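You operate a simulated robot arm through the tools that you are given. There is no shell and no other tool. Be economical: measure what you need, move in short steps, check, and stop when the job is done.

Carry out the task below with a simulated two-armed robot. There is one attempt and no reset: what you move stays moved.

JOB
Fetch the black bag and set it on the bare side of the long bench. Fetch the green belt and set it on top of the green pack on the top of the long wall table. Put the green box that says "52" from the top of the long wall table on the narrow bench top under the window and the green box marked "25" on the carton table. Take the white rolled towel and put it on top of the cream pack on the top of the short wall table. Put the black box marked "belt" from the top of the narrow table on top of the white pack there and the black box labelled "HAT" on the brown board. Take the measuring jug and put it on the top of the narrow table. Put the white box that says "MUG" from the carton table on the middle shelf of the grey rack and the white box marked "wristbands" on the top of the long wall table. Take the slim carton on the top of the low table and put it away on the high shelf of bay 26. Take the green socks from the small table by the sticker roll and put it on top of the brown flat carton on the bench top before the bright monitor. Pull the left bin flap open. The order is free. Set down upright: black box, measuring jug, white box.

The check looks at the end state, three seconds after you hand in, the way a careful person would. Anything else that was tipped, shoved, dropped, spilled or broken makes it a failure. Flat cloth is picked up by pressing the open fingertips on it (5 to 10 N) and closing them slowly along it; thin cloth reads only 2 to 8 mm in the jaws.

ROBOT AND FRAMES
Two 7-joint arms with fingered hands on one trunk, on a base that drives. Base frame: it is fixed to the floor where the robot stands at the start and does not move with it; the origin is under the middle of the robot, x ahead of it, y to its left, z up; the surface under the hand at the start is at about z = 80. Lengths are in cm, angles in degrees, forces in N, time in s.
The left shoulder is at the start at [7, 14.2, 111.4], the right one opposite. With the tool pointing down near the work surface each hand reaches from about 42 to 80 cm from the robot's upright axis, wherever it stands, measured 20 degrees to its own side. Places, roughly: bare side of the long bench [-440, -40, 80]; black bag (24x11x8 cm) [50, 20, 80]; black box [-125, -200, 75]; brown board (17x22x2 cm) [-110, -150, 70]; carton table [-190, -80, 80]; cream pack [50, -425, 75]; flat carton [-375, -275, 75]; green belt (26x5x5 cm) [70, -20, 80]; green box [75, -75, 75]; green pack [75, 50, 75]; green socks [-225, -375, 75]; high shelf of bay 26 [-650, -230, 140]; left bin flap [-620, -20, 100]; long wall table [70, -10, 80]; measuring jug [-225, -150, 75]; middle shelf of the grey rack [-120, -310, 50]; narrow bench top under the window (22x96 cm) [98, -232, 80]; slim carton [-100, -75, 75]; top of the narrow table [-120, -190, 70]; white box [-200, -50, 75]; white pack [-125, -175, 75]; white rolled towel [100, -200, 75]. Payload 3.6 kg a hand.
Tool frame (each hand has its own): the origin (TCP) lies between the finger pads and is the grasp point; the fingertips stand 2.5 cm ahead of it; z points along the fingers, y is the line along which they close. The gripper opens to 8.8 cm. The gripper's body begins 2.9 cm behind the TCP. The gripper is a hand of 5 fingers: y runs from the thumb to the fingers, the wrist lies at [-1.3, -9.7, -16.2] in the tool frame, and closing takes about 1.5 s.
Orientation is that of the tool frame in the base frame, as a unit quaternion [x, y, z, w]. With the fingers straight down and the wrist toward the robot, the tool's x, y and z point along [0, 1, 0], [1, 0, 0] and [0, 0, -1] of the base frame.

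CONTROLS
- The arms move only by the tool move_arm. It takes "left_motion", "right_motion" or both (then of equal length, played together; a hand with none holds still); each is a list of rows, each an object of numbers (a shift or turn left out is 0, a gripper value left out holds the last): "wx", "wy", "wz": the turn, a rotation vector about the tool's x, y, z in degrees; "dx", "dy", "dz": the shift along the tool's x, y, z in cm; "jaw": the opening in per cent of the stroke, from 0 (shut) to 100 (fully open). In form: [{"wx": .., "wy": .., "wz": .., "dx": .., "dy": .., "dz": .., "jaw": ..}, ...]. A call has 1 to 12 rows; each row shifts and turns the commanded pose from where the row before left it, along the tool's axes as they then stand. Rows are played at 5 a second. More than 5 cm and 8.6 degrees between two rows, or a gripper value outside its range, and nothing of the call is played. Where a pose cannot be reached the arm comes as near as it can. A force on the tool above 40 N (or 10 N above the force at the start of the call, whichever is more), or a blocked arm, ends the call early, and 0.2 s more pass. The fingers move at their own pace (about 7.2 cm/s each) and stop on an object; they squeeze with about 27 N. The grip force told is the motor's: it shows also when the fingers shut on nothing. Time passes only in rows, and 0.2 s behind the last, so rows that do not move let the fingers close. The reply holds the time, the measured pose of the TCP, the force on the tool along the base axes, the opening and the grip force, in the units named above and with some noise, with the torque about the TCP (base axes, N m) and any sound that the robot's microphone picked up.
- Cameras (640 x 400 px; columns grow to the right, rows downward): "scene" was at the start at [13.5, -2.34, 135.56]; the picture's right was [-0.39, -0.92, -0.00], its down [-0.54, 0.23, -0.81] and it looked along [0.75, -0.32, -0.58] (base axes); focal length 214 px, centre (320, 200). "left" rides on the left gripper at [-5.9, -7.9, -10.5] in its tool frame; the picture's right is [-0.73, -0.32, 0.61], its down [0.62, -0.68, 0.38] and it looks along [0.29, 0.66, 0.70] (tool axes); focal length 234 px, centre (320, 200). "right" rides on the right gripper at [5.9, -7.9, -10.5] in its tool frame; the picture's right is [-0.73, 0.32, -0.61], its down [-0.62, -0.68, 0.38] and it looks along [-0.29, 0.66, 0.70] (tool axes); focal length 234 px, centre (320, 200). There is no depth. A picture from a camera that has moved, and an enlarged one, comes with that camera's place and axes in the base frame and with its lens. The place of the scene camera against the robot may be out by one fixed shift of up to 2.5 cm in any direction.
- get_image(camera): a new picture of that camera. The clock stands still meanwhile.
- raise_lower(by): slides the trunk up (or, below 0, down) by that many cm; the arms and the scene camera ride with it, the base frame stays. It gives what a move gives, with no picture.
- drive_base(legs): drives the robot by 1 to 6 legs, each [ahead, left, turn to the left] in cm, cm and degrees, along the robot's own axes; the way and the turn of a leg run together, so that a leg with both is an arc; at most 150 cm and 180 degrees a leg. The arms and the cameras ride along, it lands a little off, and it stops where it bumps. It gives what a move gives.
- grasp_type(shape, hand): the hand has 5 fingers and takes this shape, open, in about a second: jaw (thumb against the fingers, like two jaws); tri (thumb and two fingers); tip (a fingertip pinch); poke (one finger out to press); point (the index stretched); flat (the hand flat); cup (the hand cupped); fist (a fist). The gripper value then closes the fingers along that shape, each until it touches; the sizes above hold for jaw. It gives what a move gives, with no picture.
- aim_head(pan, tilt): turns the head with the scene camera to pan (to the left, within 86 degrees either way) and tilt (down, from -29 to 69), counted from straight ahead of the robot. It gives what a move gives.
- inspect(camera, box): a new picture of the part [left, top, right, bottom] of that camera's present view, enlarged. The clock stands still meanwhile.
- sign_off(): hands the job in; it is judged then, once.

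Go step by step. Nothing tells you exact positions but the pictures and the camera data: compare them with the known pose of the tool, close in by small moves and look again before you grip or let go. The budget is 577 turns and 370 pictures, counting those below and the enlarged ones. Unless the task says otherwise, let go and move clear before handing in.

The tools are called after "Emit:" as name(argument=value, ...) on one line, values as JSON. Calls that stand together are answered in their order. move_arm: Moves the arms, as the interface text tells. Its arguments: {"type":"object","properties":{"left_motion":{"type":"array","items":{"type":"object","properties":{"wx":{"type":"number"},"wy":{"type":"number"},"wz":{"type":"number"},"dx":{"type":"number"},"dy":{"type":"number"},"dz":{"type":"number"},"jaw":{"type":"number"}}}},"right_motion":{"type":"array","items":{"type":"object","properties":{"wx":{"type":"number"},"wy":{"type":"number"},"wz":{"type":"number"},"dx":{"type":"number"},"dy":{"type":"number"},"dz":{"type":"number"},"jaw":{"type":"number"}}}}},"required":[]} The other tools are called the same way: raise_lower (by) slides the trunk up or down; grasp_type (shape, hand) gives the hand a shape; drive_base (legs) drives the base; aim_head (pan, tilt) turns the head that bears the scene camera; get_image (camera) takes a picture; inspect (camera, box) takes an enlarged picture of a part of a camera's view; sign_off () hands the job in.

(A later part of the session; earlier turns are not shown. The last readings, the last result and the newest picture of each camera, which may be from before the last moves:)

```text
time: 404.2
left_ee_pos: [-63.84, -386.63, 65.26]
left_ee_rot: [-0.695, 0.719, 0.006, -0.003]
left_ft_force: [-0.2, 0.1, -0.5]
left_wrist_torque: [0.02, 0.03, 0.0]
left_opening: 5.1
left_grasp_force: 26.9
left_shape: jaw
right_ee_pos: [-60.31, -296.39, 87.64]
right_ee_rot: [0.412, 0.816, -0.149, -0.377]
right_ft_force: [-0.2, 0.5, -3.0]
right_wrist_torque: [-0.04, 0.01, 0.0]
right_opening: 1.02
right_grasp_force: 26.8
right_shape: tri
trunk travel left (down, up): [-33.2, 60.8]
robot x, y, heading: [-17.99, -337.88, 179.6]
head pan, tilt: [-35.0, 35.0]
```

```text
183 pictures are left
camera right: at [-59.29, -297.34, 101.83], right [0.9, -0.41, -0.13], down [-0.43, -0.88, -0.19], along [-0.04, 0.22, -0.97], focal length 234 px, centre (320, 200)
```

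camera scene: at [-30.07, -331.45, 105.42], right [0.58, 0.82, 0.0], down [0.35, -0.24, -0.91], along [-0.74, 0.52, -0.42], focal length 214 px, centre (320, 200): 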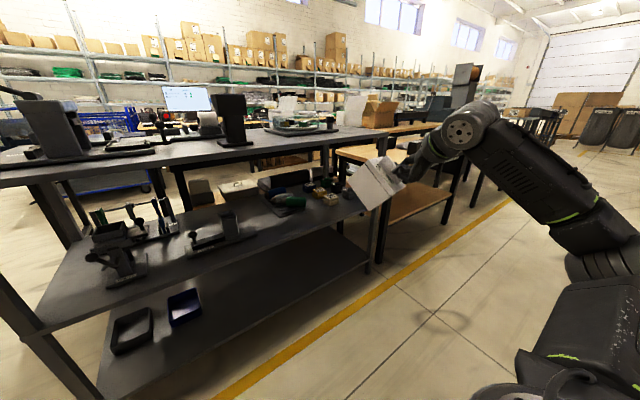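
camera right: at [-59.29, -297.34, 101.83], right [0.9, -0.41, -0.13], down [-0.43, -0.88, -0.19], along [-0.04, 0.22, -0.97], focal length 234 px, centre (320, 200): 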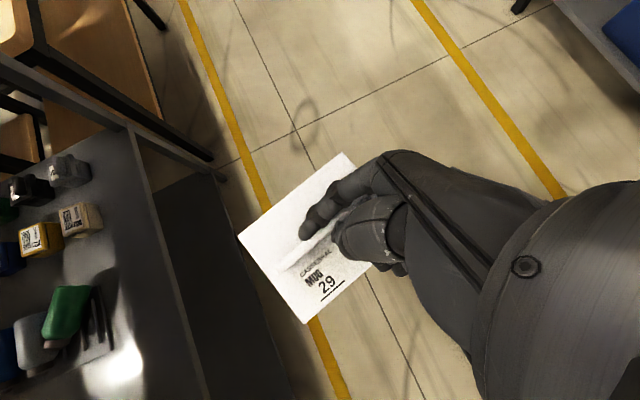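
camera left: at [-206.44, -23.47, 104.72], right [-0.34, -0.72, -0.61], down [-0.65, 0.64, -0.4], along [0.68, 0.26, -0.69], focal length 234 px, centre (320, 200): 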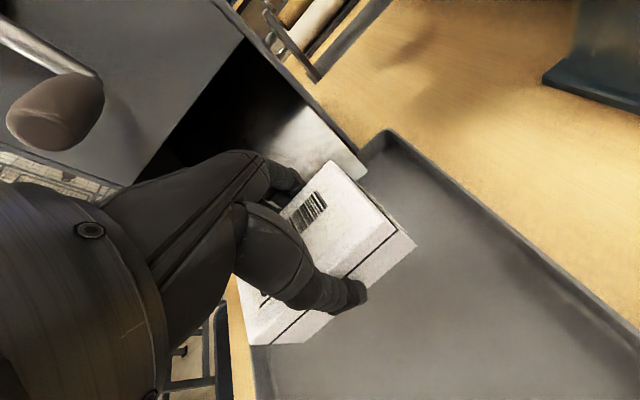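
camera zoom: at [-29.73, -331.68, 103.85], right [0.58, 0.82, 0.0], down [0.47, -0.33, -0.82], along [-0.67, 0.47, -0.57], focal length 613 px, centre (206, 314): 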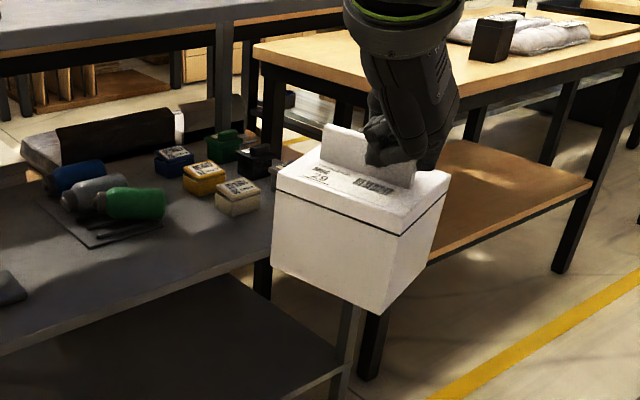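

Base is ≈11.5 below the TCP and it is level. I lower to entry height and approach.

Emit:
raise_lower(by=-24)

Emit:
drive_base(legs=[[34, 0, 0]])

Emit:
aim_head(pan=-40, tilt=15)

Emit:
get_image(camera="scene")

Emit:
get_image(camera="right")

```text
time: 406.7
left_ee_pos: [-63.88, -386.66, 41.25]
left_ee_rot: [-0.695, 0.719, 0.007, -0.003]
left_ft_force: [0.1, 1.3, -0.3]
left_wrist_torque: [0.0, 0.0, 0.0]
left_opening: 5.07
left_grasp_force: 27.0
left_shape: jaw
right_ee_pos: [-60.29, -296.38, 63.59]
right_ee_rot: [0.412, 0.816, -0.149, -0.377]
right_ft_force: [0.8, -0.5, -3.2]
right_wrist_torque: [0.0, 0.0, 0.0]
right_opening: 1.02
right_grasp_force: 27.1
right_shape: tri
trunk travel left (down, up): [-9.2, 84.8]
robot x, y, heading: [-17.75, -337.95, 179.5]
head pan, tilt: [-35.0, 35.0]
```

```text
time: 409.0
left_ee_pos: [-97.67, -386.52, 41.35]
left_ee_rot: [-0.696, 0.718, 0.007, -0.004]
left_ft_force: [0.4, 1.3, -0.1]
left_wrist_torque: [-0.03, -0.01, -0.04]
left_opening: 5.08
left_grasp_force: 26.6
left_shape: jaw
right_ee_pos: [-94.42, -296.35, 63.64]
right_ee_rot: [0.412, 0.816, -0.148, -0.377]
right_ft_force: [3.5, -0.6, -3.4]
right_wrist_torque: [0.0, -0.38, -0.14]
right_opening: 1.06
right_grasp_force: 27.2
right_shape: tri
trunk travel left (down, up): [-9.2, 84.8]
robot x, y, heading: [-52.19, -338.03, 180.1]
head pan, tilt: [-35.0, 35.0]
```

```text
time: 409.8
left_ee_pos: [-97.74, -386.65, 41.24]
left_ee_rot: [-0.697, 0.717, 0.007, -0.004]
left_ft_force: [-0.1, 0.0, -0.8]
left_wrist_torque: [0.03, -0.02, 0.0]
left_opening: 5.07
left_grasp_force: 27.5
left_shape: jaw
right_ee_pos: [-94.45, -296.43, 63.68]
right_ee_rot: [0.412, 0.816, -0.149, -0.377]
right_ft_force: [2.9, 0.0, -3.3]
right_wrist_torque: [-0.04, -0.38, -0.14]
right_opening: 1.07
right_grasp_force: 27.1
right_shape: tri
trunk travel left (down, up): [-9.2, 84.8]
robot x, y, heading: [-51.84, -337.72, 179.9]
head pan, tilt: [-40.0, 15.0]
```

```text
182 pictures are left
camera scene: at [-63.69, -330.65, 83.04], right [0.64, 0.76, 0.0], down [0.2, -0.17, -0.97], along [-0.74, 0.62, -0.26], focal length 214 px, centre (320, 200)
```

scene: 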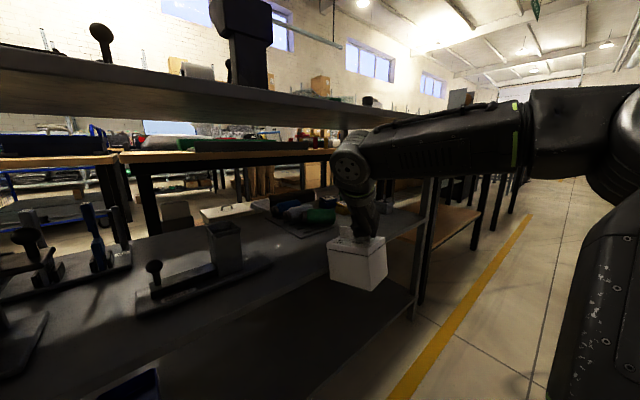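

```text
181 pictures are left
camera right: at [-93.4, -297.33, 77.83], right [0.9, -0.41, -0.13], down [-0.43, -0.88, -0.19], along [-0.04, 0.22, -0.97], focal length 234 px, centre (320, 200)
```

right: 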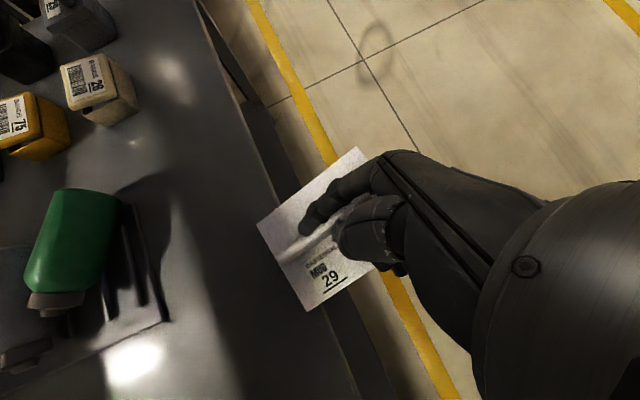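

A 3 N push shows the base touches the shelf edge. I back 4 cm, raise a bit and look.

Emit:
drive_base(legs=[[-4, 0, 0]])

Emit:
raise_lower(by=2)

Emit:
inspect(camera="scene", box=[260, 100, 440, 310])

```text
time: 410.7
left_ee_pos: [-93.83, -386.57, 41.15]
left_ee_rot: [-0.697, 0.717, 0.006, -0.003]
left_ft_force: [0.3, -0.5, 0.2]
left_wrist_torque: [0.01, 0.04, -0.01]
left_opening: 5.09
left_grasp_force: 26.7
left_shape: jaw
right_ee_pos: [-90.38, -296.38, 63.67]
right_ee_rot: [0.411, 0.816, -0.148, -0.377]
right_ft_force: [0.9, -0.6, -3.4]
right_wrist_torque: [-0.03, 0.03, 0.05]
right_opening: 1.01
right_grasp_force: 27.0
right_shape: tri
trunk travel left (down, up): [-9.2, 84.8]
robot x, y, heading: [-47.77, -337.87, 179.8]
head pan, tilt: [-40.0, 15.0]
```

```text
time: 411.3
left_ee_pos: [-93.66, -386.59, 43.38]
left_ee_rot: [-0.697, 0.717, 0.006, -0.003]
left_ft_force: [0.4, -0.4, 0.8]
left_wrist_torque: [0.02, 0.01, 0.0]
left_opening: 5.09
left_grasp_force: 27.4
left_shape: jaw
right_ee_pos: [-90.46, -296.37, 65.65]
right_ee_rot: [0.411, 0.816, -0.149, -0.377]
right_ft_force: [-0.4, 0.0, -3.5]
right_wrist_torque: [-0.02, -0.02, 0.01]
right_opening: 1.03
right_grasp_force: 27.5
right_shape: tri
trunk travel left (down, up): [-11.2, 82.8]
robot x, y, heading: [-47.9, -337.99, 179.8]
head pan, tilt: [-40.0, 15.0]
```

```text
1.90 times, centred on (350, 205) of scene
camera zoom: at [-59.74, -330.65, 85.05], right [0.64, 0.76, 0.0], down [0.2, -0.17, -0.97], along [-0.74, 0.62, -0.26], focal length 408 px, centre (263, 190)
```

zoom: 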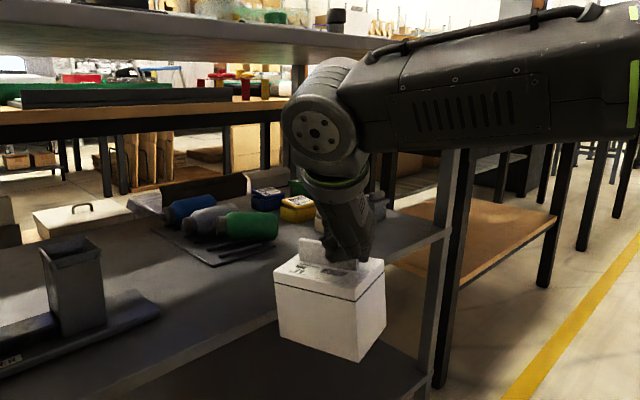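

Base offset is ≈12.6 cm. Plan: enter shallow at this height, lower to just above the shelf, go a bit deeper, set down, then push the box further in.

Emit:
drive_base(legs=[[13.5, 0, 0]])

Emit:
get_image(camera="scene")

```text
time: 412.6
left_ee_pos: [-107.12, -386.68, 43.19]
left_ee_rot: [-0.697, 0.717, 0.007, -0.003]
left_ft_force: [-1.1, -0.3, -1.0]
left_wrist_torque: [0.04, -0.01, 0.0]
left_opening: 5.09
left_grasp_force: 26.9
left_shape: jaw
right_ee_pos: [-103.93, -296.38, 65.7]
right_ee_rot: [0.41, 0.817, -0.149, -0.377]
right_ft_force: [0.6, 1.2, -0.4]
right_wrist_torque: [0.01, -0.01, -0.02]
right_opening: 0.82
right_grasp_force: 26.7
right_shape: tri
trunk travel left (down, up): [-11.2, 82.8]
robot x, y, heading: [-61.05, -337.45, 180.1]
head pan, tilt: [-40.0, 15.0]
```

```text
179 pictures are left
camera scene: at [-73.15, -330.65, 85.05], right [0.64, 0.76, 0.0], down [0.2, -0.17, -0.97], along [-0.74, 0.62, -0.26], focal length 214 px, centre (320, 200)
```

scene: 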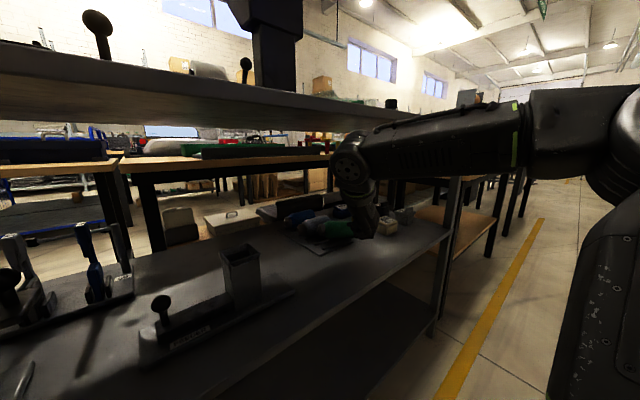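

The box is no longer in the hand. I look for it.

Emit:
get_image(camera="right")

Emit:
aim_head(pan=-45, tilt=60)

Emit:
get_image(camera="scene")

```text
178 pictures are left
camera right: at [-102.87, -297.35, 79.85], right [0.9, -0.41, -0.13], down [-0.43, -0.88, -0.19], along [-0.04, 0.22, -0.97], focal length 234 px, centre (320, 200)
```

right: 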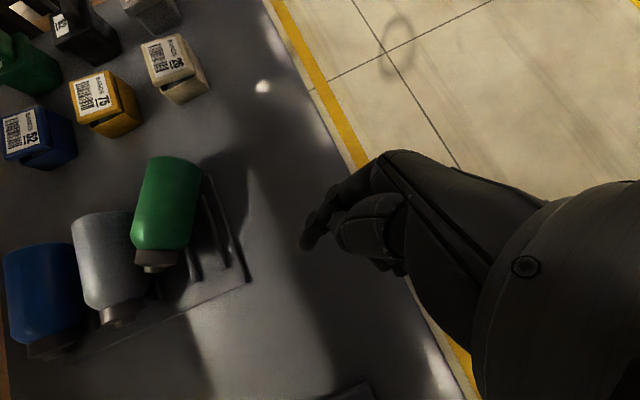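

```text
time: 413.8
left_ee_pos: [-107.16, -386.65, 43.15]
left_ee_rot: [-0.697, 0.717, 0.007, -0.003]
left_ft_force: [-0.7, -0.1, 0.4]
left_wrist_torque: [-0.02, -0.03, 0.0]
left_opening: 5.09
left_grasp_force: 26.8
left_shape: jaw
right_ee_pos: [-103.89, -296.36, 65.7]
right_ee_rot: [0.41, 0.817, -0.149, -0.377]
right_ft_force: [0.1, -0.8, -0.5]
right_wrist_torque: [-0.01, -0.02, 0.01]
right_opening: 0.83
right_grasp_force: 27.3
right_shape: tri
trunk travel left (down, up): [-11.2, 82.8]
robot x, y, heading: [-61.73, -337.77, 180.1]
head pan, tilt: [-45.0, 60.0]
```

```text
177 pictures are left
camera scene: at [-70.71, -331.94, 78.43], right [0.71, 0.71, 0.0], down [0.61, -0.61, -0.5], along [-0.35, 0.35, -0.87], focal length 214 px, centre (320, 200)
```

scene: 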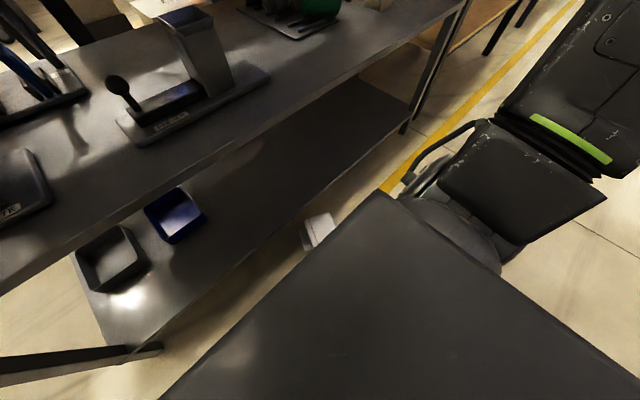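

It slipped and fell to the floor by the rack. I back out and look at it.

Emit:
drive_base(legs=[[-45, 0, 0]])

Emit:
grasp_type(shape="jaw", hand="right")

Emit:
aim_head(pan=-20, tilt=50)

Emit:
get_image(camera="scene")

```text
time: 416.5
left_ee_pos: [-62.15, -386.61, 43.23]
left_ee_rot: [-0.695, 0.719, 0.007, -0.002]
left_ft_force: [0.2, 0.2, -0.3]
left_wrist_torque: [0.01, 0.01, -0.02]
left_opening: 5.06
left_grasp_force: 27.2
left_shape: jaw
right_ee_pos: [-58.78, -296.46, 65.64]
right_ee_rot: [0.411, 0.816, -0.149, -0.377]
right_ft_force: [1.0, 0.5, -0.5]
right_wrist_torque: [-0.01, 0.0, 0.03]
right_opening: 0.82
right_grasp_force: 27.0
right_shape: tri
trunk travel left (down, up): [-11.2, 82.8]
robot x, y, heading: [-15.97, -338.06, 179.8]
head pan, tilt: [-45.0, 60.0]
```

```text
time: 417.4
left_ee_pos: [-62.04, -386.61, 43.24]
left_ee_rot: [-0.696, 0.718, 0.007, -0.002]
left_ft_force: [-1.0, -0.2, -0.5]
left_wrist_torque: [0.04, -0.02, 0.03]
left_opening: 5.1
left_grasp_force: 26.8
left_shape: jaw
right_ee_pos: [-58.74, -296.51, 65.69]
right_ee_rot: [0.412, 0.816, -0.149, -0.378]
right_ft_force: [0.3, 0.3, 0.2]
right_wrist_torque: [-0.02, 0.01, 0.04]
right_opening: 8.73
right_grasp_force: 0.1
right_shape: jaw
trunk travel left (down, up): [-11.2, 82.8]
robot x, y, heading: [-16.38, -337.93, 180.1]
head pan, tilt: [-45.0, 60.0]
```

```text
time: 418.3
left_ee_pos: [-62.13, -386.69, 43.16]
left_ee_rot: [-0.696, 0.718, 0.007, -0.003]
left_ft_force: [-0.1, 0.1, -1.2]
left_wrist_torque: [0.02, 0.0, 0.0]
left_opening: 5.07
left_grasp_force: 26.6
left_shape: jaw
right_ee_pos: [-58.73, -296.53, 65.77]
right_ee_rot: [0.411, 0.817, -0.149, -0.377]
right_ft_force: [-0.1, -0.2, -0.5]
right_wrist_torque: [0.01, 0.02, -0.01]
right_opening: 8.75
right_grasp_force: 0.0
right_shape: jaw
trunk travel left (down, up): [-11.2, 82.8]
robot x, y, heading: [-16.23, -338.03, 179.8]
head pan, tilt: [-20.0, 50.0]
```

```text
176 pictures are left
camera scene: at [-28.1, -334.12, 79.67], right [0.35, 0.94, 0.0], down [0.72, -0.27, -0.64], along [-0.6, 0.22, -0.77], focal length 214 px, centre (320, 200)
```

scene: 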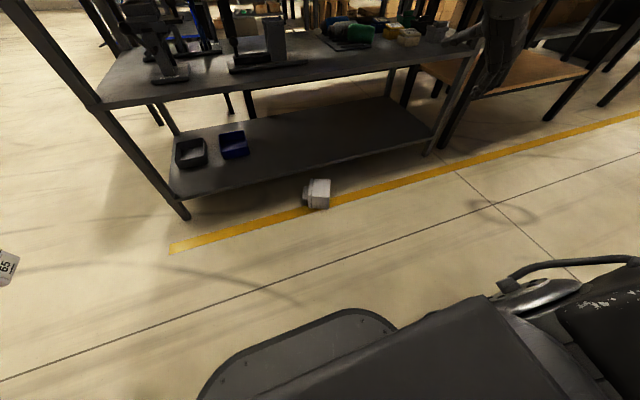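

Emit:
inspect(camera="scene", box=[270, 150, 370, 230])

```text
5.00 times, centred on (320, 190) of scene
camera zoom: at [-28.1, -334.12, 79.67], right [0.35, 0.94, 0.0], down [0.72, -0.27, -0.64], along [-0.6, 0.22, -0.77], focal length 1072 px, centre (320, 250)
```

zoom: 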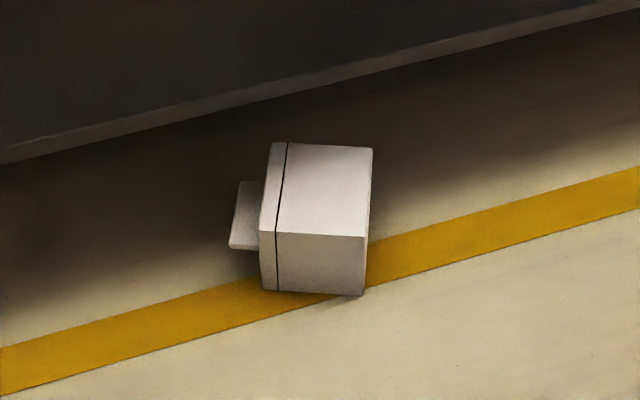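

The box lies intact on its side on the floor. I'll first deliver the wristbands box to free the left hand, then come back for it. Raise the trunk and go to the long wall table.

Emit:
raise_lower(by=56)

Emit:
move_arm(right_motion=[{"wx": 4, "wy": 2, "wz": 4}, {"wx": 4, "wy": 2, "wz": 4}, {"dz": -2}])

Emit:
drive_base(legs=[[0, -125, 0], [0, -120, 0]])

Emit:
aim_head(pan=0, tilt=30)

Emit:
get_image(camera="scene")

```text
refused: 56 is not a number from -40 to 40
```

```text
time: 419.1
left_ee_pos: [-62.01, -386.65, 43.15]
left_ee_rot: [-0.696, 0.718, 0.007, -0.003]
left_ft_force: [-0.5, -0.6, -0.6]
left_wrist_torque: [-0.02, 0.04, 0.0]
left_opening: 5.09
left_grasp_force: 26.5
left_shape: jaw
right_ee_pos: [-57.07, -294.24, 68.08]
right_ee_rot: [0.446, 0.758, -0.217, -0.423]
right_ft_force: [0.3, -0.1, 0.4]
right_wrist_torque: [0.01, -0.03, 0.02]
right_opening: 8.77
right_grasp_force: 0.1
right_shape: jaw
right hand out of reach, approached as far as the arm can: row 1, 2
trunk travel left (down, up): [-11.2, 82.8]
robot x, y, heading: [-16.5, -337.93, 179.8]
head pan, tilt: [-20.0, 50.0]
```

```text
time: 431.0
left_ee_pos: [-62.19, -143.08, 43.19]
left_ee_rot: [-0.7, 0.714, 0.007, -0.003]
left_ft_force: [-0.3, 0.1, -0.4]
left_wrist_torque: [-0.04, 0.0, -0.04]
left_opening: 5.11
left_grasp_force: 27.1
left_shape: jaw
right_ee_pos: [-58.14, -50.54, 68.06]
right_ee_rot: [0.441, 0.762, -0.22, -0.421]
right_ft_force: [0.0, -1.1, 0.5]
right_wrist_torque: [0.01, 0.0, 0.0]
right_opening: 8.79
right_grasp_force: 0.0
right_shape: jaw
trunk travel left (down, up): [-11.2, 82.8]
robot x, y, heading: [-16.88, -93.91, -179.7]
head pan, tilt: [-20.0, 50.0]
```

```text
time: 431.9
left_ee_pos: [-62.13, -143.15, 43.26]
left_ee_rot: [-0.7, 0.714, 0.007, -0.004]
left_ft_force: [-0.1, -0.1, -0.1]
left_wrist_torque: [-0.03, 0.02, -0.01]
left_opening: 5.08
left_grasp_force: 26.9
left_shape: jaw
right_ee_pos: [-58.19, -50.61, 68.05]
right_ee_rot: [0.44, 0.762, -0.219, -0.42]
right_ft_force: [-0.2, 0.2, 0.5]
right_wrist_torque: [0.01, -0.01, -0.01]
right_opening: 8.82
right_grasp_force: 0.1
right_shape: jaw
trunk travel left (down, up): [-11.2, 82.8]
robot x, y, heading: [-17.03, -93.86, -179.2]
head pan, tilt: [0.0, 30.0]
```

```text
174 pictures are left
camera scene: at [-30.56, -92.77, 82.62], right [-0.01, 1.0, 0.0], down [0.5, 0.0, -0.87], along [-0.87, -0.01, -0.5], focal length 214 px, centre (320, 200)
```

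scene: 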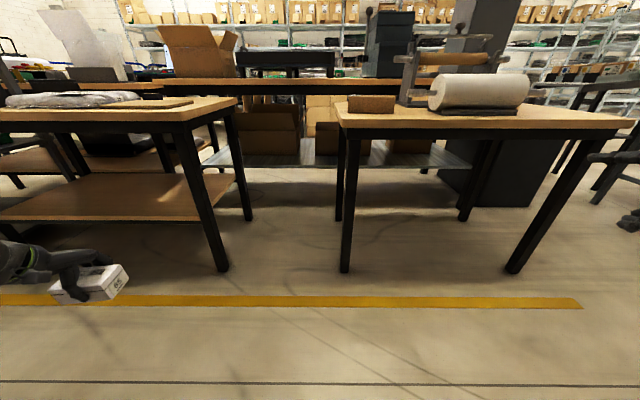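

Raise the trunk in two steps, then turn to the long wall table.

Emit:
raise_lower(by=40)

Emit:
raise_lower(by=16)

Emit:
drive_base(legs=[[-10, 0, 0], [0, 0, 90], [0, 0, 90]])

Emit:
aim_head(pan=10, tilt=40)

Emit:
get_image(camera="scene")

```text
time: 435.7
left_ee_pos: [-62.08, -143.12, 83.2]
left_ee_rot: [-0.7, 0.714, 0.006, -0.002]
left_ft_force: [-0.2, -0.6, -1.1]
left_wrist_torque: [0.01, -0.02, -0.01]
left_opening: 5.08
left_grasp_force: 27.2
left_shape: jaw
right_ee_pos: [-58.2, -50.74, 107.98]
right_ee_rot: [0.441, 0.761, -0.22, -0.422]
right_ft_force: [-0.4, -0.8, 0.6]
right_wrist_torque: [-0.02, 0.02, 0.0]
right_opening: 8.75
right_grasp_force: 0.1
right_shape: jaw
trunk travel left (down, up): [-51.2, 42.8]
robot x, y, heading: [-16.8, -93.66, -179.5]
head pan, tilt: [0.0, 30.0]
```

```text
time: 437.5
left_ee_pos: [-62.16, -143.21, 99.21]
left_ee_rot: [-0.7, 0.714, 0.007, -0.002]
left_ft_force: [-0.1, -0.3, -0.7]
left_wrist_torque: [0.03, 0.04, 0.03]
left_opening: 5.07
left_grasp_force: 27.3
left_shape: jaw
right_ee_pos: [-58.33, -50.63, 124.12]
right_ee_rot: [0.44, 0.762, -0.221, -0.421]
right_ft_force: [0.6, 0.9, -0.1]
right_wrist_torque: [0.01, 0.0, -0.01]
right_opening: 8.76
right_grasp_force: 0.0
right_shape: jaw
trunk travel left (down, up): [-67.2, 26.8]
robot x, y, heading: [-16.78, -93.83, -179.5]
head pan, tilt: [0.0, 30.0]
```

```text
time: 446.2
left_ee_pos: [40.37, -46.28, 99.15]
left_ee_rot: [0.728, 0.685, 0.003, 0.007]
left_ft_force: [-0.3, -0.4, -0.7]
left_wrist_torque: [-0.03, 0.04, -0.02]
left_opening: 5.04
left_grasp_force: 27.1
left_shape: jaw
right_ee_pos: [32.56, -138.48, 124.01]
right_ee_rot: [0.752, -0.457, 0.426, -0.211]
right_ft_force: [0.0, -0.5, -0.1]
right_wrist_torque: [0.0, 0.0, 0.03]
right_opening: 8.77
right_grasp_force: 0.0
right_shape: jaw
trunk travel left (down, up): [-67.2, 26.8]
robot x, y, heading: [-7.06, -93.98, -2.0]
head pan, tilt: [0.0, 30.0]
```

```text
time: 446.9
left_ee_pos: [40.4, -46.23, 99.28]
left_ee_rot: [0.728, 0.685, 0.002, 0.007]
left_ft_force: [0.4, 0.0, 0.0]
left_wrist_torque: [0.03, -0.01, -0.02]
left_opening: 5.06
left_grasp_force: 26.8
left_shape: jaw
right_ee_pos: [32.46, -138.39, 124.01]
right_ee_rot: [0.752, -0.457, 0.426, -0.211]
right_ft_force: [0.4, -0.6, -0.5]
right_wrist_torque: [-0.03, 0.04, 0.0]
right_opening: 8.78
right_grasp_force: 0.1
right_shape: jaw
trunk travel left (down, up): [-67.2, 26.8]
robot x, y, heading: [-7.26, -93.65, -1.8]
head pan, tilt: [10.0, 40.0]
```

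```text
173 pictures are left
camera scene: at [6.91, -91.53, 137.1], right [0.14, -0.99, 0.0], down [-0.64, -0.09, -0.77], along [0.76, 0.11, -0.64], focal length 214 px, centre (320, 200)
```

scene: 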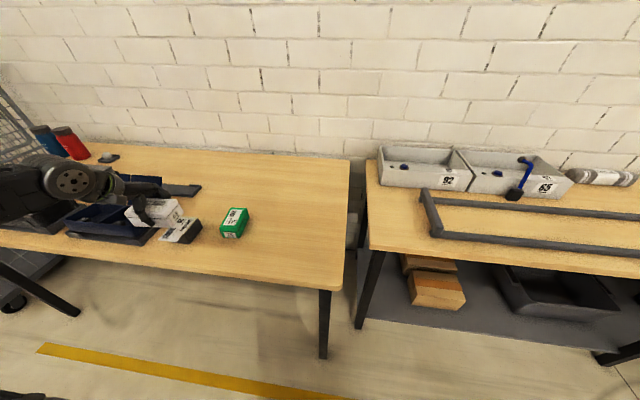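

Emit:
move_arm(left_motion=[{"dx": -4}, {"dx": -4}, {"dx": -4}, {"dx": -4}, {"dx": -4}, {"dy": 4}, {"dy": 4}])

Emit:
drive_base(legs=[[14, -18, 1.9]])

Emit:
get_image(camera="left")

```text
time: 448.5
left_ee_pos: [47.3, -66.89, 99.46]
left_ee_rot: [0.728, 0.685, 0.003, 0.005]
left_ft_force: [-0.1, -0.8, -0.8]
left_wrist_torque: [-0.04, 0.02, 0.01]
left_opening: 5.02
left_grasp_force: 27.0
left_shape: jaw
right_ee_pos: [32.58, -138.45, 123.99]
right_ee_rot: [0.753, -0.457, 0.425, -0.21]
right_ft_force: [0.4, -0.2, 0.3]
right_wrist_torque: [-0.04, -0.04, -0.01]
right_opening: 8.78
right_grasp_force: 0.0
right_shape: jaw
trunk travel left (down, up): [-67.2, 26.8]
robot x, y, heading: [-6.7, -93.35, -2.3]
head pan, tilt: [10.0, 40.0]
```

```text
time: 450.2
left_ee_pos: [59.75, -83.3, 99.52]
left_ee_rot: [0.717, 0.697, 0.003, 0.007]
left_ft_force: [-0.2, -0.1, -0.3]
left_wrist_torque: [0.02, 0.02, 0.0]
left_opening: 5.03
left_grasp_force: 26.6
left_shape: jaw
right_ee_pos: [47.52, -155.49, 124.08]
right_ee_rot: [0.76, -0.444, 0.421, -0.218]
right_ft_force: [-0.3, -0.2, -1.0]
right_wrist_torque: [0.0, 0.01, 0.01]
right_opening: 8.78
right_grasp_force: 0.0
right_shape: jaw
trunk travel left (down, up): [-67.2, 26.8]
robot x, y, heading: [6.56, -111.77, -0.1]
head pan, tilt: [10.0, 40.0]
```

```text
172 pictures are left
camera left: at [51.51, -88.87, 109.84], right [-0.34, -0.72, -0.61], down [-0.66, 0.64, -0.4], along [0.67, 0.27, -0.69], focal length 234 px, centre (320, 200)
```

left: 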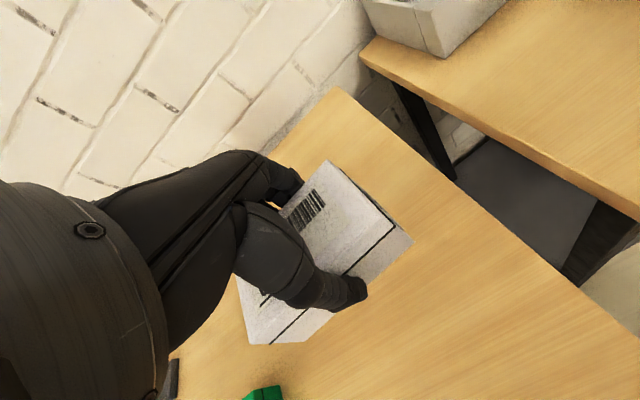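

Emit:
move_arm(left_motion=[{"dz": 4}, {"dz": 4}, {"dz": 4}, {"dz": 2}, {"dz": 0.6}])

Emit:
move_arm(left_motion=[{"dz": 0.4}, {"dz": 0.4}, {"dz": 0.4}])

```text
time: 451.4
left_ee_pos: [59.88, -83.44, 84.87]
left_ee_rot: [0.717, 0.697, 0.004, 0.006]
left_ft_force: [0.5, -0.2, -0.4]
left_wrist_torque: [0.03, -0.01, 0.01]
left_opening: 5.04
left_grasp_force: 27.4
left_shape: jaw
right_ee_pos: [47.53, -155.55, 123.97]
right_ee_rot: [0.76, -0.444, 0.422, -0.218]
right_ft_force: [0.8, 0.1, 1.2]
right_wrist_torque: [-0.01, 0.01, -0.01]
right_opening: 8.77
right_grasp_force: 0.1
right_shape: jaw
trunk travel left (down, up): [-67.2, 26.8]
robot x, y, heading: [6.81, -111.95, -0.1]
head pan, tilt: [10.0, 40.0]
```

```text
time: 452.2
left_ee_pos: [60.01, -83.37, 83.79]
left_ee_rot: [0.717, 0.697, 0.005, 0.007]
left_ft_force: [1.3, -0.4, 4.7]
left_wrist_torque: [0.03, 0.09, -0.03]
left_opening: 5.03
left_grasp_force: 26.7
left_shape: jaw
right_ee_pos: [47.37, -155.48, 124.09]
right_ee_rot: [0.759, -0.444, 0.422, -0.218]
right_ft_force: [0.7, 0.0, -0.3]
right_wrist_torque: [0.0, 0.01, 0.01]
right_opening: 8.77
right_grasp_force: 0.1
right_shape: jaw
trunk travel left (down, up): [-67.2, 26.8]
robot x, y, heading: [6.55, -112.35, -0.1]
head pan, tilt: [10.0, 40.0]
```

Contact. Release, rise and verify.

Emit:
move_arm(left_motion=[{"jaw": 40}, {"jaw": 70}, {"jaw": 100}, {"jaw": 100}, {"dz": -3}, {"dz": -4}, {"dz": -4}, {"dz": -4}])

Emit:
inspect(camera="scene", box=[150, 150, 350, 290])

```text
time: 454.1
left_ee_pos: [59.7, -83.33, 98.82]
left_ee_rot: [0.717, 0.697, 0.003, 0.006]
left_ft_force: [-0.6, -0.6, -0.4]
left_wrist_torque: [0.0, 0.0, -0.01]
left_opening: 8.78
left_grasp_force: 0.1
left_shape: jaw
right_ee_pos: [47.47, -155.54, 124.03]
right_ee_rot: [0.76, -0.444, 0.422, -0.218]
right_ft_force: [-1.3, -0.4, 0.1]
right_wrist_torque: [0.0, -0.03, 0.03]
right_opening: 8.8
right_grasp_force: 0.0
right_shape: jaw
trunk travel left (down, up): [-67.2, 26.8]
robot x, y, heading: [6.69, -112.33, -0.0]
head pan, tilt: [10.0, 40.0]
```

```text
2.86 times, centred on (250, 220) of scene
camera zoom: at [20.32, -109.5, 137.09], right [0.17, -0.99, 0.0], down [-0.63, -0.11, -0.77], along [0.75, 0.13, -0.64], focal length 613 px, centre (520, 143)
```

zoom: 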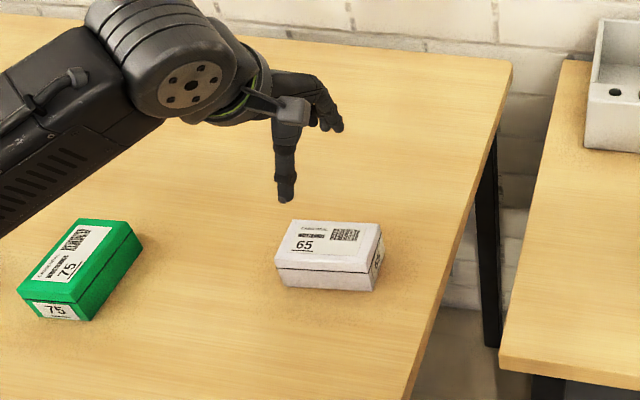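

Wristbands placed. I bring the right hand back to its plain downward orientation.

Emit:
move_arm(right_motion=[{"wx": 1.25, "wy": -3.95, "wz": -7.4}, {"wx": 1.25, "wy": -3.95, "wz": -7.4}, {"wx": 1.25, "wy": -3.95, "wz": -7.4}, {"wx": 1.25, "wy": -3.95, "wz": -7.4}, {"wx": 1.25, "wy": -3.95, "wz": -7.4}, {"wx": 1.25, "wy": -3.95, "wz": -7.4}, {"wx": 1.25, "wy": -3.95, "wz": -7.4}, {"wx": 1.25, "wy": -3.95, "wz": -7.4}, {"wx": 1.25, "wy": -3.95, "wz": -7.4}])

```text
time: 456.1
left_ee_pos: [59.87, -83.33, 98.74]
left_ee_rot: [0.718, 0.696, 0.002, 0.006]
left_ft_force: [0.3, 0.0, 0.3]
left_wrist_torque: [0.01, 0.02, -0.02]
left_opening: 8.78
left_grasp_force: 0.0
left_shape: jaw
right_ee_pos: [47.51, -155.57, 124.06]
right_ee_rot: [0.939, 0.162, 0.271, -0.14]
right_ft_force: [0.3, 0.3, 0.1]
right_wrist_torque: [0.01, 0.02, 0.01]
right_opening: 8.76
right_grasp_force: 0.0
right_shape: jaw
trunk travel left (down, up): [-67.2, 26.8]
robot x, y, heading: [6.75, -111.64, 0.1]
head pan, tilt: [10.0, 40.0]
```

Emit:
move_arm(right_motion=[{"wx": 1.25, "wy": -3.95, "wz": -7.4}, {"wx": 1.25, "wy": -3.95, "wz": -7.4}, {"wx": 1.25, "wy": -3.95, "wz": -7.4}, {"wx": 1.25, "wy": -3.95, "wz": -7.4}, {"wx": 1.25, "wy": -3.95, "wz": -7.4}, {"wx": 1.25, "wy": -3.95, "wz": -7.4}, {"wx": 1.25, "wy": -3.95, "wz": -7.4}, {"wx": 1.25, "wy": -3.95, "wz": -7.4}, {"wx": 1.25, "wy": -3.95, "wz": -7.4}])

Emit:
drive_base(legs=[[-45, 0, 0]])

Emit:
aim_head(pan=-80, tilt=30)

Emit:
get_image(camera="scene")

```text
time: 458.1
left_ee_pos: [59.69, -83.33, 98.6]
left_ee_rot: [0.717, 0.697, 0.002, 0.006]
left_ft_force: [0.2, -0.5, 0.2]
left_wrist_torque: [0.0, -0.01, 0.0]
left_opening: 8.77
left_grasp_force: 0.1
left_shape: jaw
right_ee_pos: [47.48, -155.44, 124.01]
right_ee_rot: [0.715, 0.699, 0.002, -0.003]
right_ft_force: [-0.6, -0.1, 0.1]
right_wrist_torque: [-0.01, 0.01, -0.01]
right_opening: 8.77
right_grasp_force: 0.1
right_shape: jaw
trunk travel left (down, up): [-67.2, 26.8]
robot x, y, heading: [6.46, -112.16, -0.1]
head pan, tilt: [10.0, 40.0]
```

```text
time: 460.8
left_ee_pos: [14.48, -83.16, 98.65]
left_ee_rot: [0.717, 0.698, 0.002, 0.007]
left_ft_force: [-0.8, 0.0, 0.2]
left_wrist_torque: [-0.02, 0.0, 0.0]
left_opening: 8.79
left_grasp_force: 0.2
left_shape: jaw
right_ee_pos: [2.37, -155.36, 124.01]
right_ee_rot: [0.715, 0.699, 0.004, -0.004]
right_ft_force: [0.3, 0.1, -0.2]
right_wrist_torque: [-0.01, 0.02, 0.02]
right_opening: 8.76
right_grasp_force: 0.0
right_shape: jaw
trunk travel left (down, up): [-67.2, 26.8]
robot x, y, heading: [-38.55, -111.93, 0.2]
head pan, tilt: [10.0, 40.0]
```

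```text
time: 462.4
left_ee_pos: [14.4, -83.24, 98.71]
left_ee_rot: [0.716, 0.698, 0.002, 0.007]
left_ft_force: [0.1, 1.0, 0.7]
left_wrist_torque: [0.01, -0.02, -0.02]
left_opening: 8.78
left_grasp_force: 0.1
left_shape: jaw
right_ee_pos: [2.5, -155.25, 123.96]
right_ee_rot: [0.715, 0.699, 0.004, -0.005]
right_ft_force: [-0.5, 0.2, -0.5]
right_wrist_torque: [0.0, 0.02, 0.01]
right_opening: 8.79
right_grasp_force: 0.1
right_shape: jaw
trunk travel left (down, up): [-67.2, 26.8]
robot x, y, heading: [-38.61, -111.98, -0.0]
head pan, tilt: [-80.0, 30.0]
```

```text
170 pictures are left
camera scene: at [-31.58, -119.8, 138.63], right [-0.98, -0.18, 0.0], down [-0.09, 0.49, -0.87], along [0.15, -0.85, -0.5], focal length 214 px, centre (320, 200)
```

scene: 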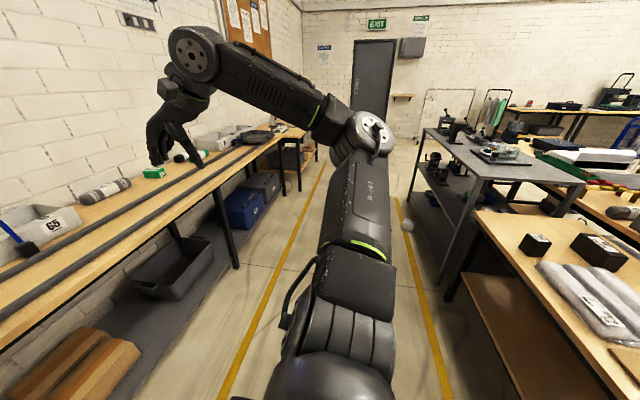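

The narrow table with black boxes and white pack is here. I turn to face it (heading 180) at y≈-180.

Emit:
drive_base(legs=[[18, -65, 0], [0, 0, 90], [0, 0, 90]])

Emit:
aim_head(pan=0, tilt=35)

Emit:
get_image(camera="scene")

```text
time: 473.8
left_ee_pos: [-73.77, -205.03, 98.68]
left_ee_rot: [-0.696, 0.718, 0.007, -0.002]
left_ft_force: [0.0, -0.5, -0.2]
left_wrist_torque: [0.02, 0.02, 0.0]
left_opening: 8.77
left_grasp_force: 0.0
left_shape: jaw
right_ee_pos: [-61.3, -133.02, 124.05]
right_ee_rot: [-0.697, 0.717, -0.005, -0.004]
right_ft_force: [-0.2, -0.6, 0.4]
right_wrist_torque: [0.01, 0.01, -0.03]
right_opening: 8.79
right_grasp_force: 0.0
right_shape: jaw
trunk travel left (down, up): [-67.2, 26.8]
robot x, y, heading: [-20.24, -176.62, 179.9]
head pan, tilt: [-80.0, 30.0]
```

```text
time: 475.3
left_ee_pos: [-73.76, -204.96, 98.57]
left_ee_rot: [-0.696, 0.718, 0.006, -0.002]
left_ft_force: [-0.9, 0.6, -0.3]
left_wrist_torque: [-0.02, -0.01, -0.01]
left_opening: 8.76
left_grasp_force: 0.2
left_shape: jaw
right_ee_pos: [-61.2, -132.81, 123.95]
right_ee_rot: [-0.697, 0.717, -0.004, -0.003]
right_ft_force: [0.4, 0.8, -0.2]
right_wrist_torque: [0.02, -0.03, 0.05]
right_opening: 8.76
right_grasp_force: 0.0
right_shape: jaw
trunk travel left (down, up): [-67.2, 26.8]
robot x, y, heading: [-20.94, -176.64, 179.5]
head pan, tilt: [0.0, 35.0]
```

```text
169 pictures are left
camera scene: at [-33.94, -175.38, 137.85], right [0.0, 1.0, 0.0], down [0.57, 0.0, -0.82], along [-0.82, 0.0, -0.57], focal length 214 px, centre (320, 200)
```

scene: 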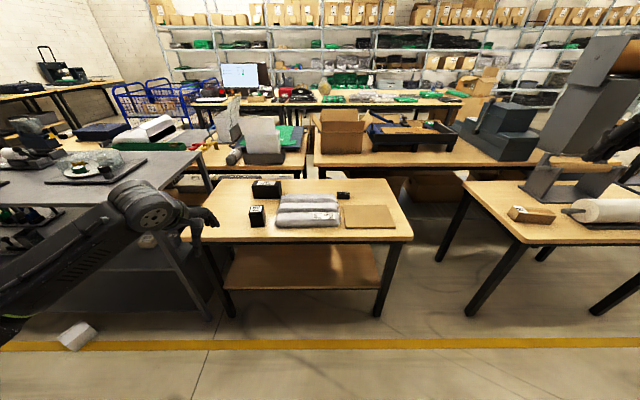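

Emit:
inspect(camera="scene", box=[230, 165, 410, 245])

Emit:
inspect(camera="scene", box=[235, 170, 365, 235])

```text
3.56 times, centred on (320, 205) of scene
camera zoom: at [-33.94, -175.38, 137.85], right [0.0, 1.0, 0.0], down [0.57, 0.0, -0.82], along [-0.82, 0.0, -0.57], focal length 763 px, centre (320, 182)
```

zoom: 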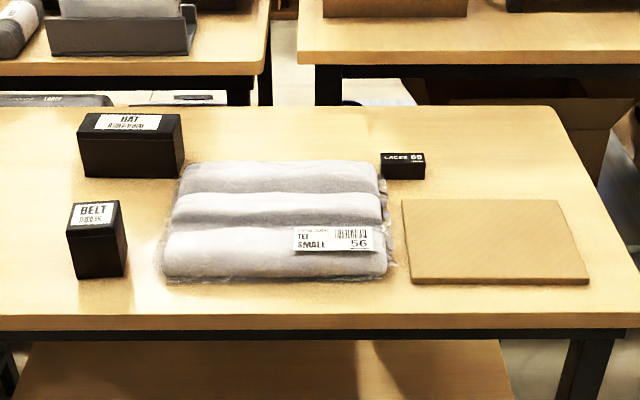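

```text
4.92 times, centred on (300, 202) of scene
camera zoom: at [-33.94, -175.38, 137.85], right [0.0, 1.0, 0.0], down [0.57, 0.0, -0.82], along [-0.82, 0.0, -0.57], focal length 1056 px, centre (418, 188)
```

zoom: 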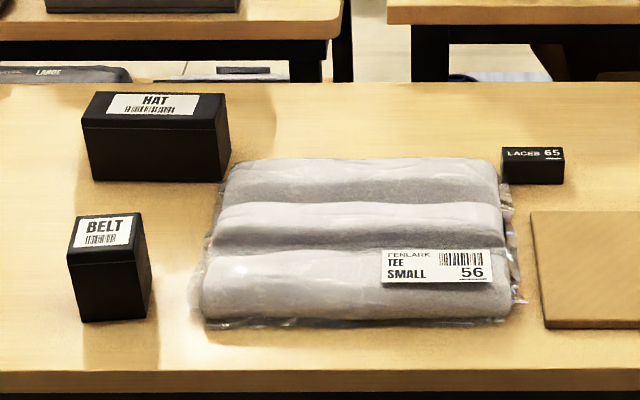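

BELT is front-left, HAT back-left. I drive forward 30 and use the left hand camera.

Emit:
drive_base(legs=[[30, 0, 0]])

Emit:
get_image(camera="left")

```text
time: 477.4
left_ee_pos: [-103.61, -204.99, 98.78]
left_ee_rot: [-0.697, 0.717, 0.006, -0.004]
left_ft_force: [0.5, 0.1, 0.1]
left_wrist_torque: [0.0, 0.01, 0.0]
left_opening: 8.77
left_grasp_force: 0.0
left_shape: jaw
right_ee_pos: [-91.33, -132.86, 124.02]
right_ee_rot: [-0.697, 0.717, -0.004, -0.004]
right_ft_force: [-0.2, 0.4, 0.1]
right_wrist_torque: [-0.03, -0.04, 0.0]
right_opening: 8.77
right_grasp_force: 0.1
right_shape: jaw
trunk travel left (down, up): [-67.2, 26.8]
robot x, y, heading: [-50.3, -175.97, 179.9]
head pan, tilt: [0.0, 35.0]
```

```text
166 pictures are left
camera left: at [-95.46, -199.43, 109.04], right [0.34, 0.72, -0.61], down [0.66, -0.64, -0.4], along [-0.67, -0.27, -0.69], focal length 234 px, centre (320, 200)
```

left: 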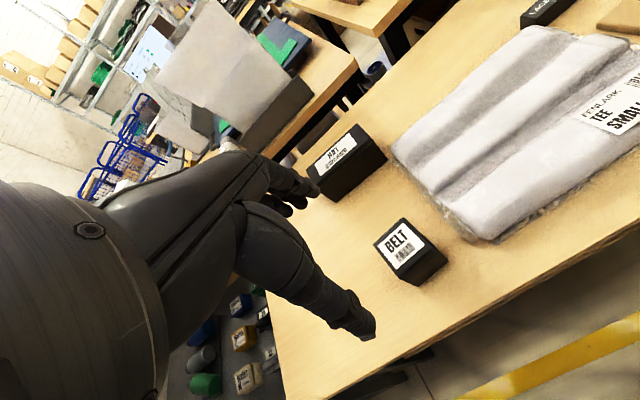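

Emit:
move_arm(left_motion=[{"dy": 4.9, "dx": -0.8}, {"dx": -0.5, "dz": 4}, {"dz": 4}, {"dz": 2}])

Emit:
get_image(camera="left")

```text
time: 478.4
left_ee_pos: [-108.62, -203.48, 88.8]
left_ee_rot: [-0.696, 0.718, 0.006, -0.003]
left_ft_force: [0.6, 1.1, 0.4]
left_wrist_torque: [0.03, -0.03, 0.01]
left_opening: 8.76
left_grasp_force: 0.1
left_shape: jaw
right_ee_pos: [-91.27, -132.84, 124.04]
right_ee_rot: [-0.698, 0.717, -0.003, -0.003]
right_ft_force: [-0.7, 0.3, -0.7]
right_wrist_torque: [0.02, -0.01, 0.02]
right_opening: 8.78
right_grasp_force: 0.0
right_shape: jaw
trunk travel left (down, up): [-67.2, 26.8]
robot x, y, heading: [-50.37, -176.95, 180.0]
head pan, tilt: [0.0, 35.0]
```

```text
165 pictures are left
camera left: at [-100.48, -197.85, 99.07], right [0.34, 0.72, -0.61], down [0.66, -0.64, -0.39], along [-0.67, -0.27, -0.69], focal length 234 px, centre (320, 200)
```

left: 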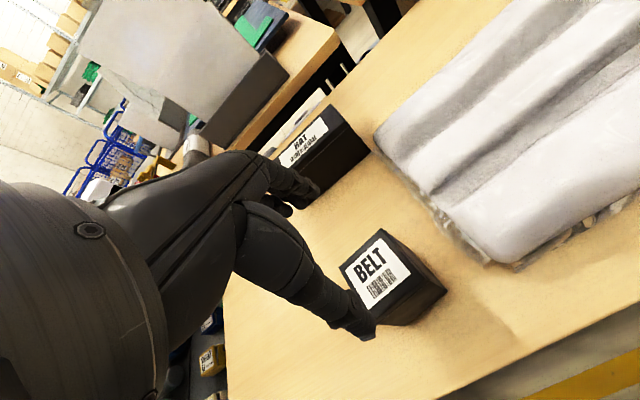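

Emit:
move_arm(left_motion=[{"dz": 4}, {"dz": 4}, {"dz": 2}, {"dz": 1.5}])

Emit:
get_image(camera="left")

```text
time: 479.4
left_ee_pos: [-108.8, -203.35, 77.74]
left_ee_rot: [-0.697, 0.717, 0.007, -0.004]
left_ft_force: [0.4, -0.2, 12.3]
left_wrist_torque: [0.08, -0.16, 0.03]
left_opening: 8.8
left_grasp_force: 0.0
left_shape: jaw
right_ee_pos: [-90.99, -132.8, 124.08]
right_ee_rot: [-0.698, 0.716, -0.003, -0.006]
right_ft_force: [0.6, 0.3, 0.7]
right_wrist_torque: [-0.01, -0.01, 0.0]
right_opening: 8.77
right_grasp_force: 0.0
right_shape: jaw
trunk travel left (down, up): [-67.2, 26.8]
robot x, y, heading: [-50.34, -176.58, 180.0]
head pan, tilt: [0.0, 35.0]
```

```text
164 pictures are left
camera left: at [-100.48, -197.78, 87.87], right [0.33, 0.72, -0.61], down [0.66, -0.64, -0.4], along [-0.68, -0.27, -0.68], focal length 234 px, centre (320, 200)
```

left: 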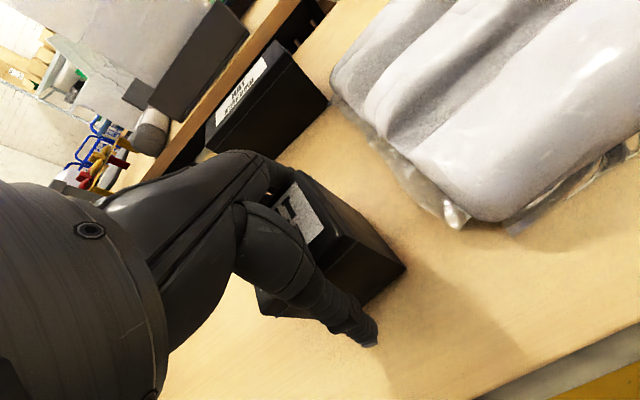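

Emit:
move_arm(left_motion=[{"dz": -0.7}, {"jaw": 0}, {"jaw": 0}, {"jaw": 0}, {"jaw": 0}, {"jaw": 0}, {"jaw": 0}, {"dz": -2}, {"dz": -4}, {"dz": -4}, {"dz": -4}])

Emit:
get_image(camera="left")

```text
time: 481.8
left_ee_pos: [-108.61, -203.72, 91.88]
left_ee_rot: [-0.698, 0.716, 0.005, -0.003]
left_ft_force: [-0.1, 0.4, -1.4]
left_wrist_torque: [-0.02, 0.01, 0.0]
left_opening: 5.57
left_grasp_force: 27.0
left_shape: jaw
right_ee_pos: [-91.32, -132.98, 124.08]
right_ee_rot: [-0.698, 0.716, -0.004, -0.004]
right_ft_force: [-0.2, -0.4, -0.4]
right_wrist_torque: [0.0, -0.02, 0.0]
right_opening: 8.76
right_grasp_force: 0.1
right_shape: jaw
trunk travel left (down, up): [-67.2, 26.8]
robot x, y, heading: [-50.15, -176.71, 179.6]
head pan, tilt: [0.0, 35.0]
```

```text
163 pictures are left
camera left: at [-100.5, -198.09, 102.26], right [0.34, 0.72, -0.61], down [0.66, -0.64, -0.39], along [-0.67, -0.27, -0.69], focal length 234 px, centre (320, 200)
```

left: 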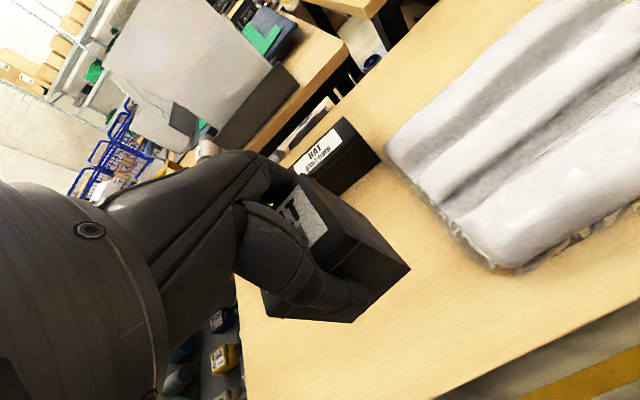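

BELT is held. I move it over the white pack.

Emit:
move_arm(left_motion=[{"dx": -4, "dz": -1}, {"dx": -4, "dz": -1}, {"dx": -4}, {"dx": -4}, {"dx": -4, "dy": 2}, {"dx": -2.7, "dy": 2.2}])

Emit:
inspect(camera="scene", box=[200, 150, 440, 330])

Emit:
get_image(camera="left")

```text
time: 483.1
left_ee_pos: [-112.19, -180.72, 93.97]
left_ee_rot: [-0.697, 0.717, 0.007, -0.003]
left_ft_force: [0.4, 0.9, -1.5]
left_wrist_torque: [-0.01, 0.02, -0.01]
left_opening: 5.52
left_grasp_force: 27.2
left_shape: jaw
right_ee_pos: [-91.43, -132.82, 124.0]
right_ee_rot: [-0.698, 0.716, -0.004, -0.004]
right_ft_force: [-0.3, -0.1, 0.0]
right_wrist_torque: [-0.02, 0.0, 0.01]
right_opening: 8.77
right_grasp_force: 0.0
right_shape: jaw
trunk travel left (down, up): [-67.2, 26.8]
robot x, y, heading: [-50.38, -176.49, 179.9]
head pan, tilt: [0.0, 35.0]
```

```text
2.22 times, centred on (320, 240) of scene
camera zoom: at [-63.94, -175.21, 137.84], right [0.0, 1.0, 0.0], down [0.57, 0.0, -0.82], along [-0.82, 0.0, -0.57], focal length 477 px, centre (320, 111)
```

zoom: 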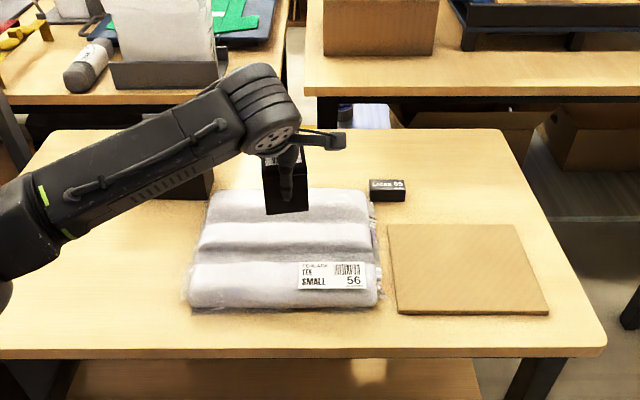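

```text
161 pictures are left
camera left: at [-104.08, -175.08, 104.36], right [0.34, 0.72, -0.61], down [0.66, -0.64, -0.39], along [-0.67, -0.27, -0.69], focal length 234 px, centre (320, 200)
```

left: 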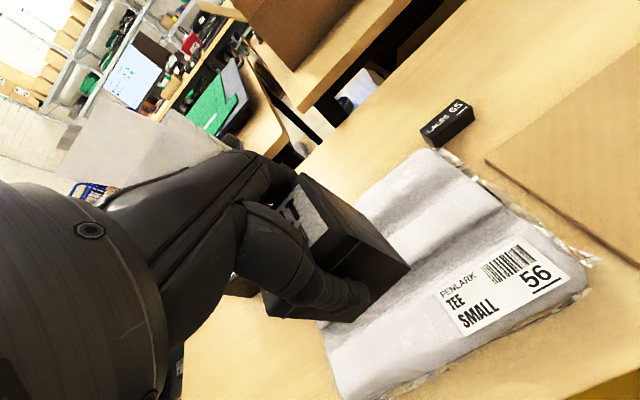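

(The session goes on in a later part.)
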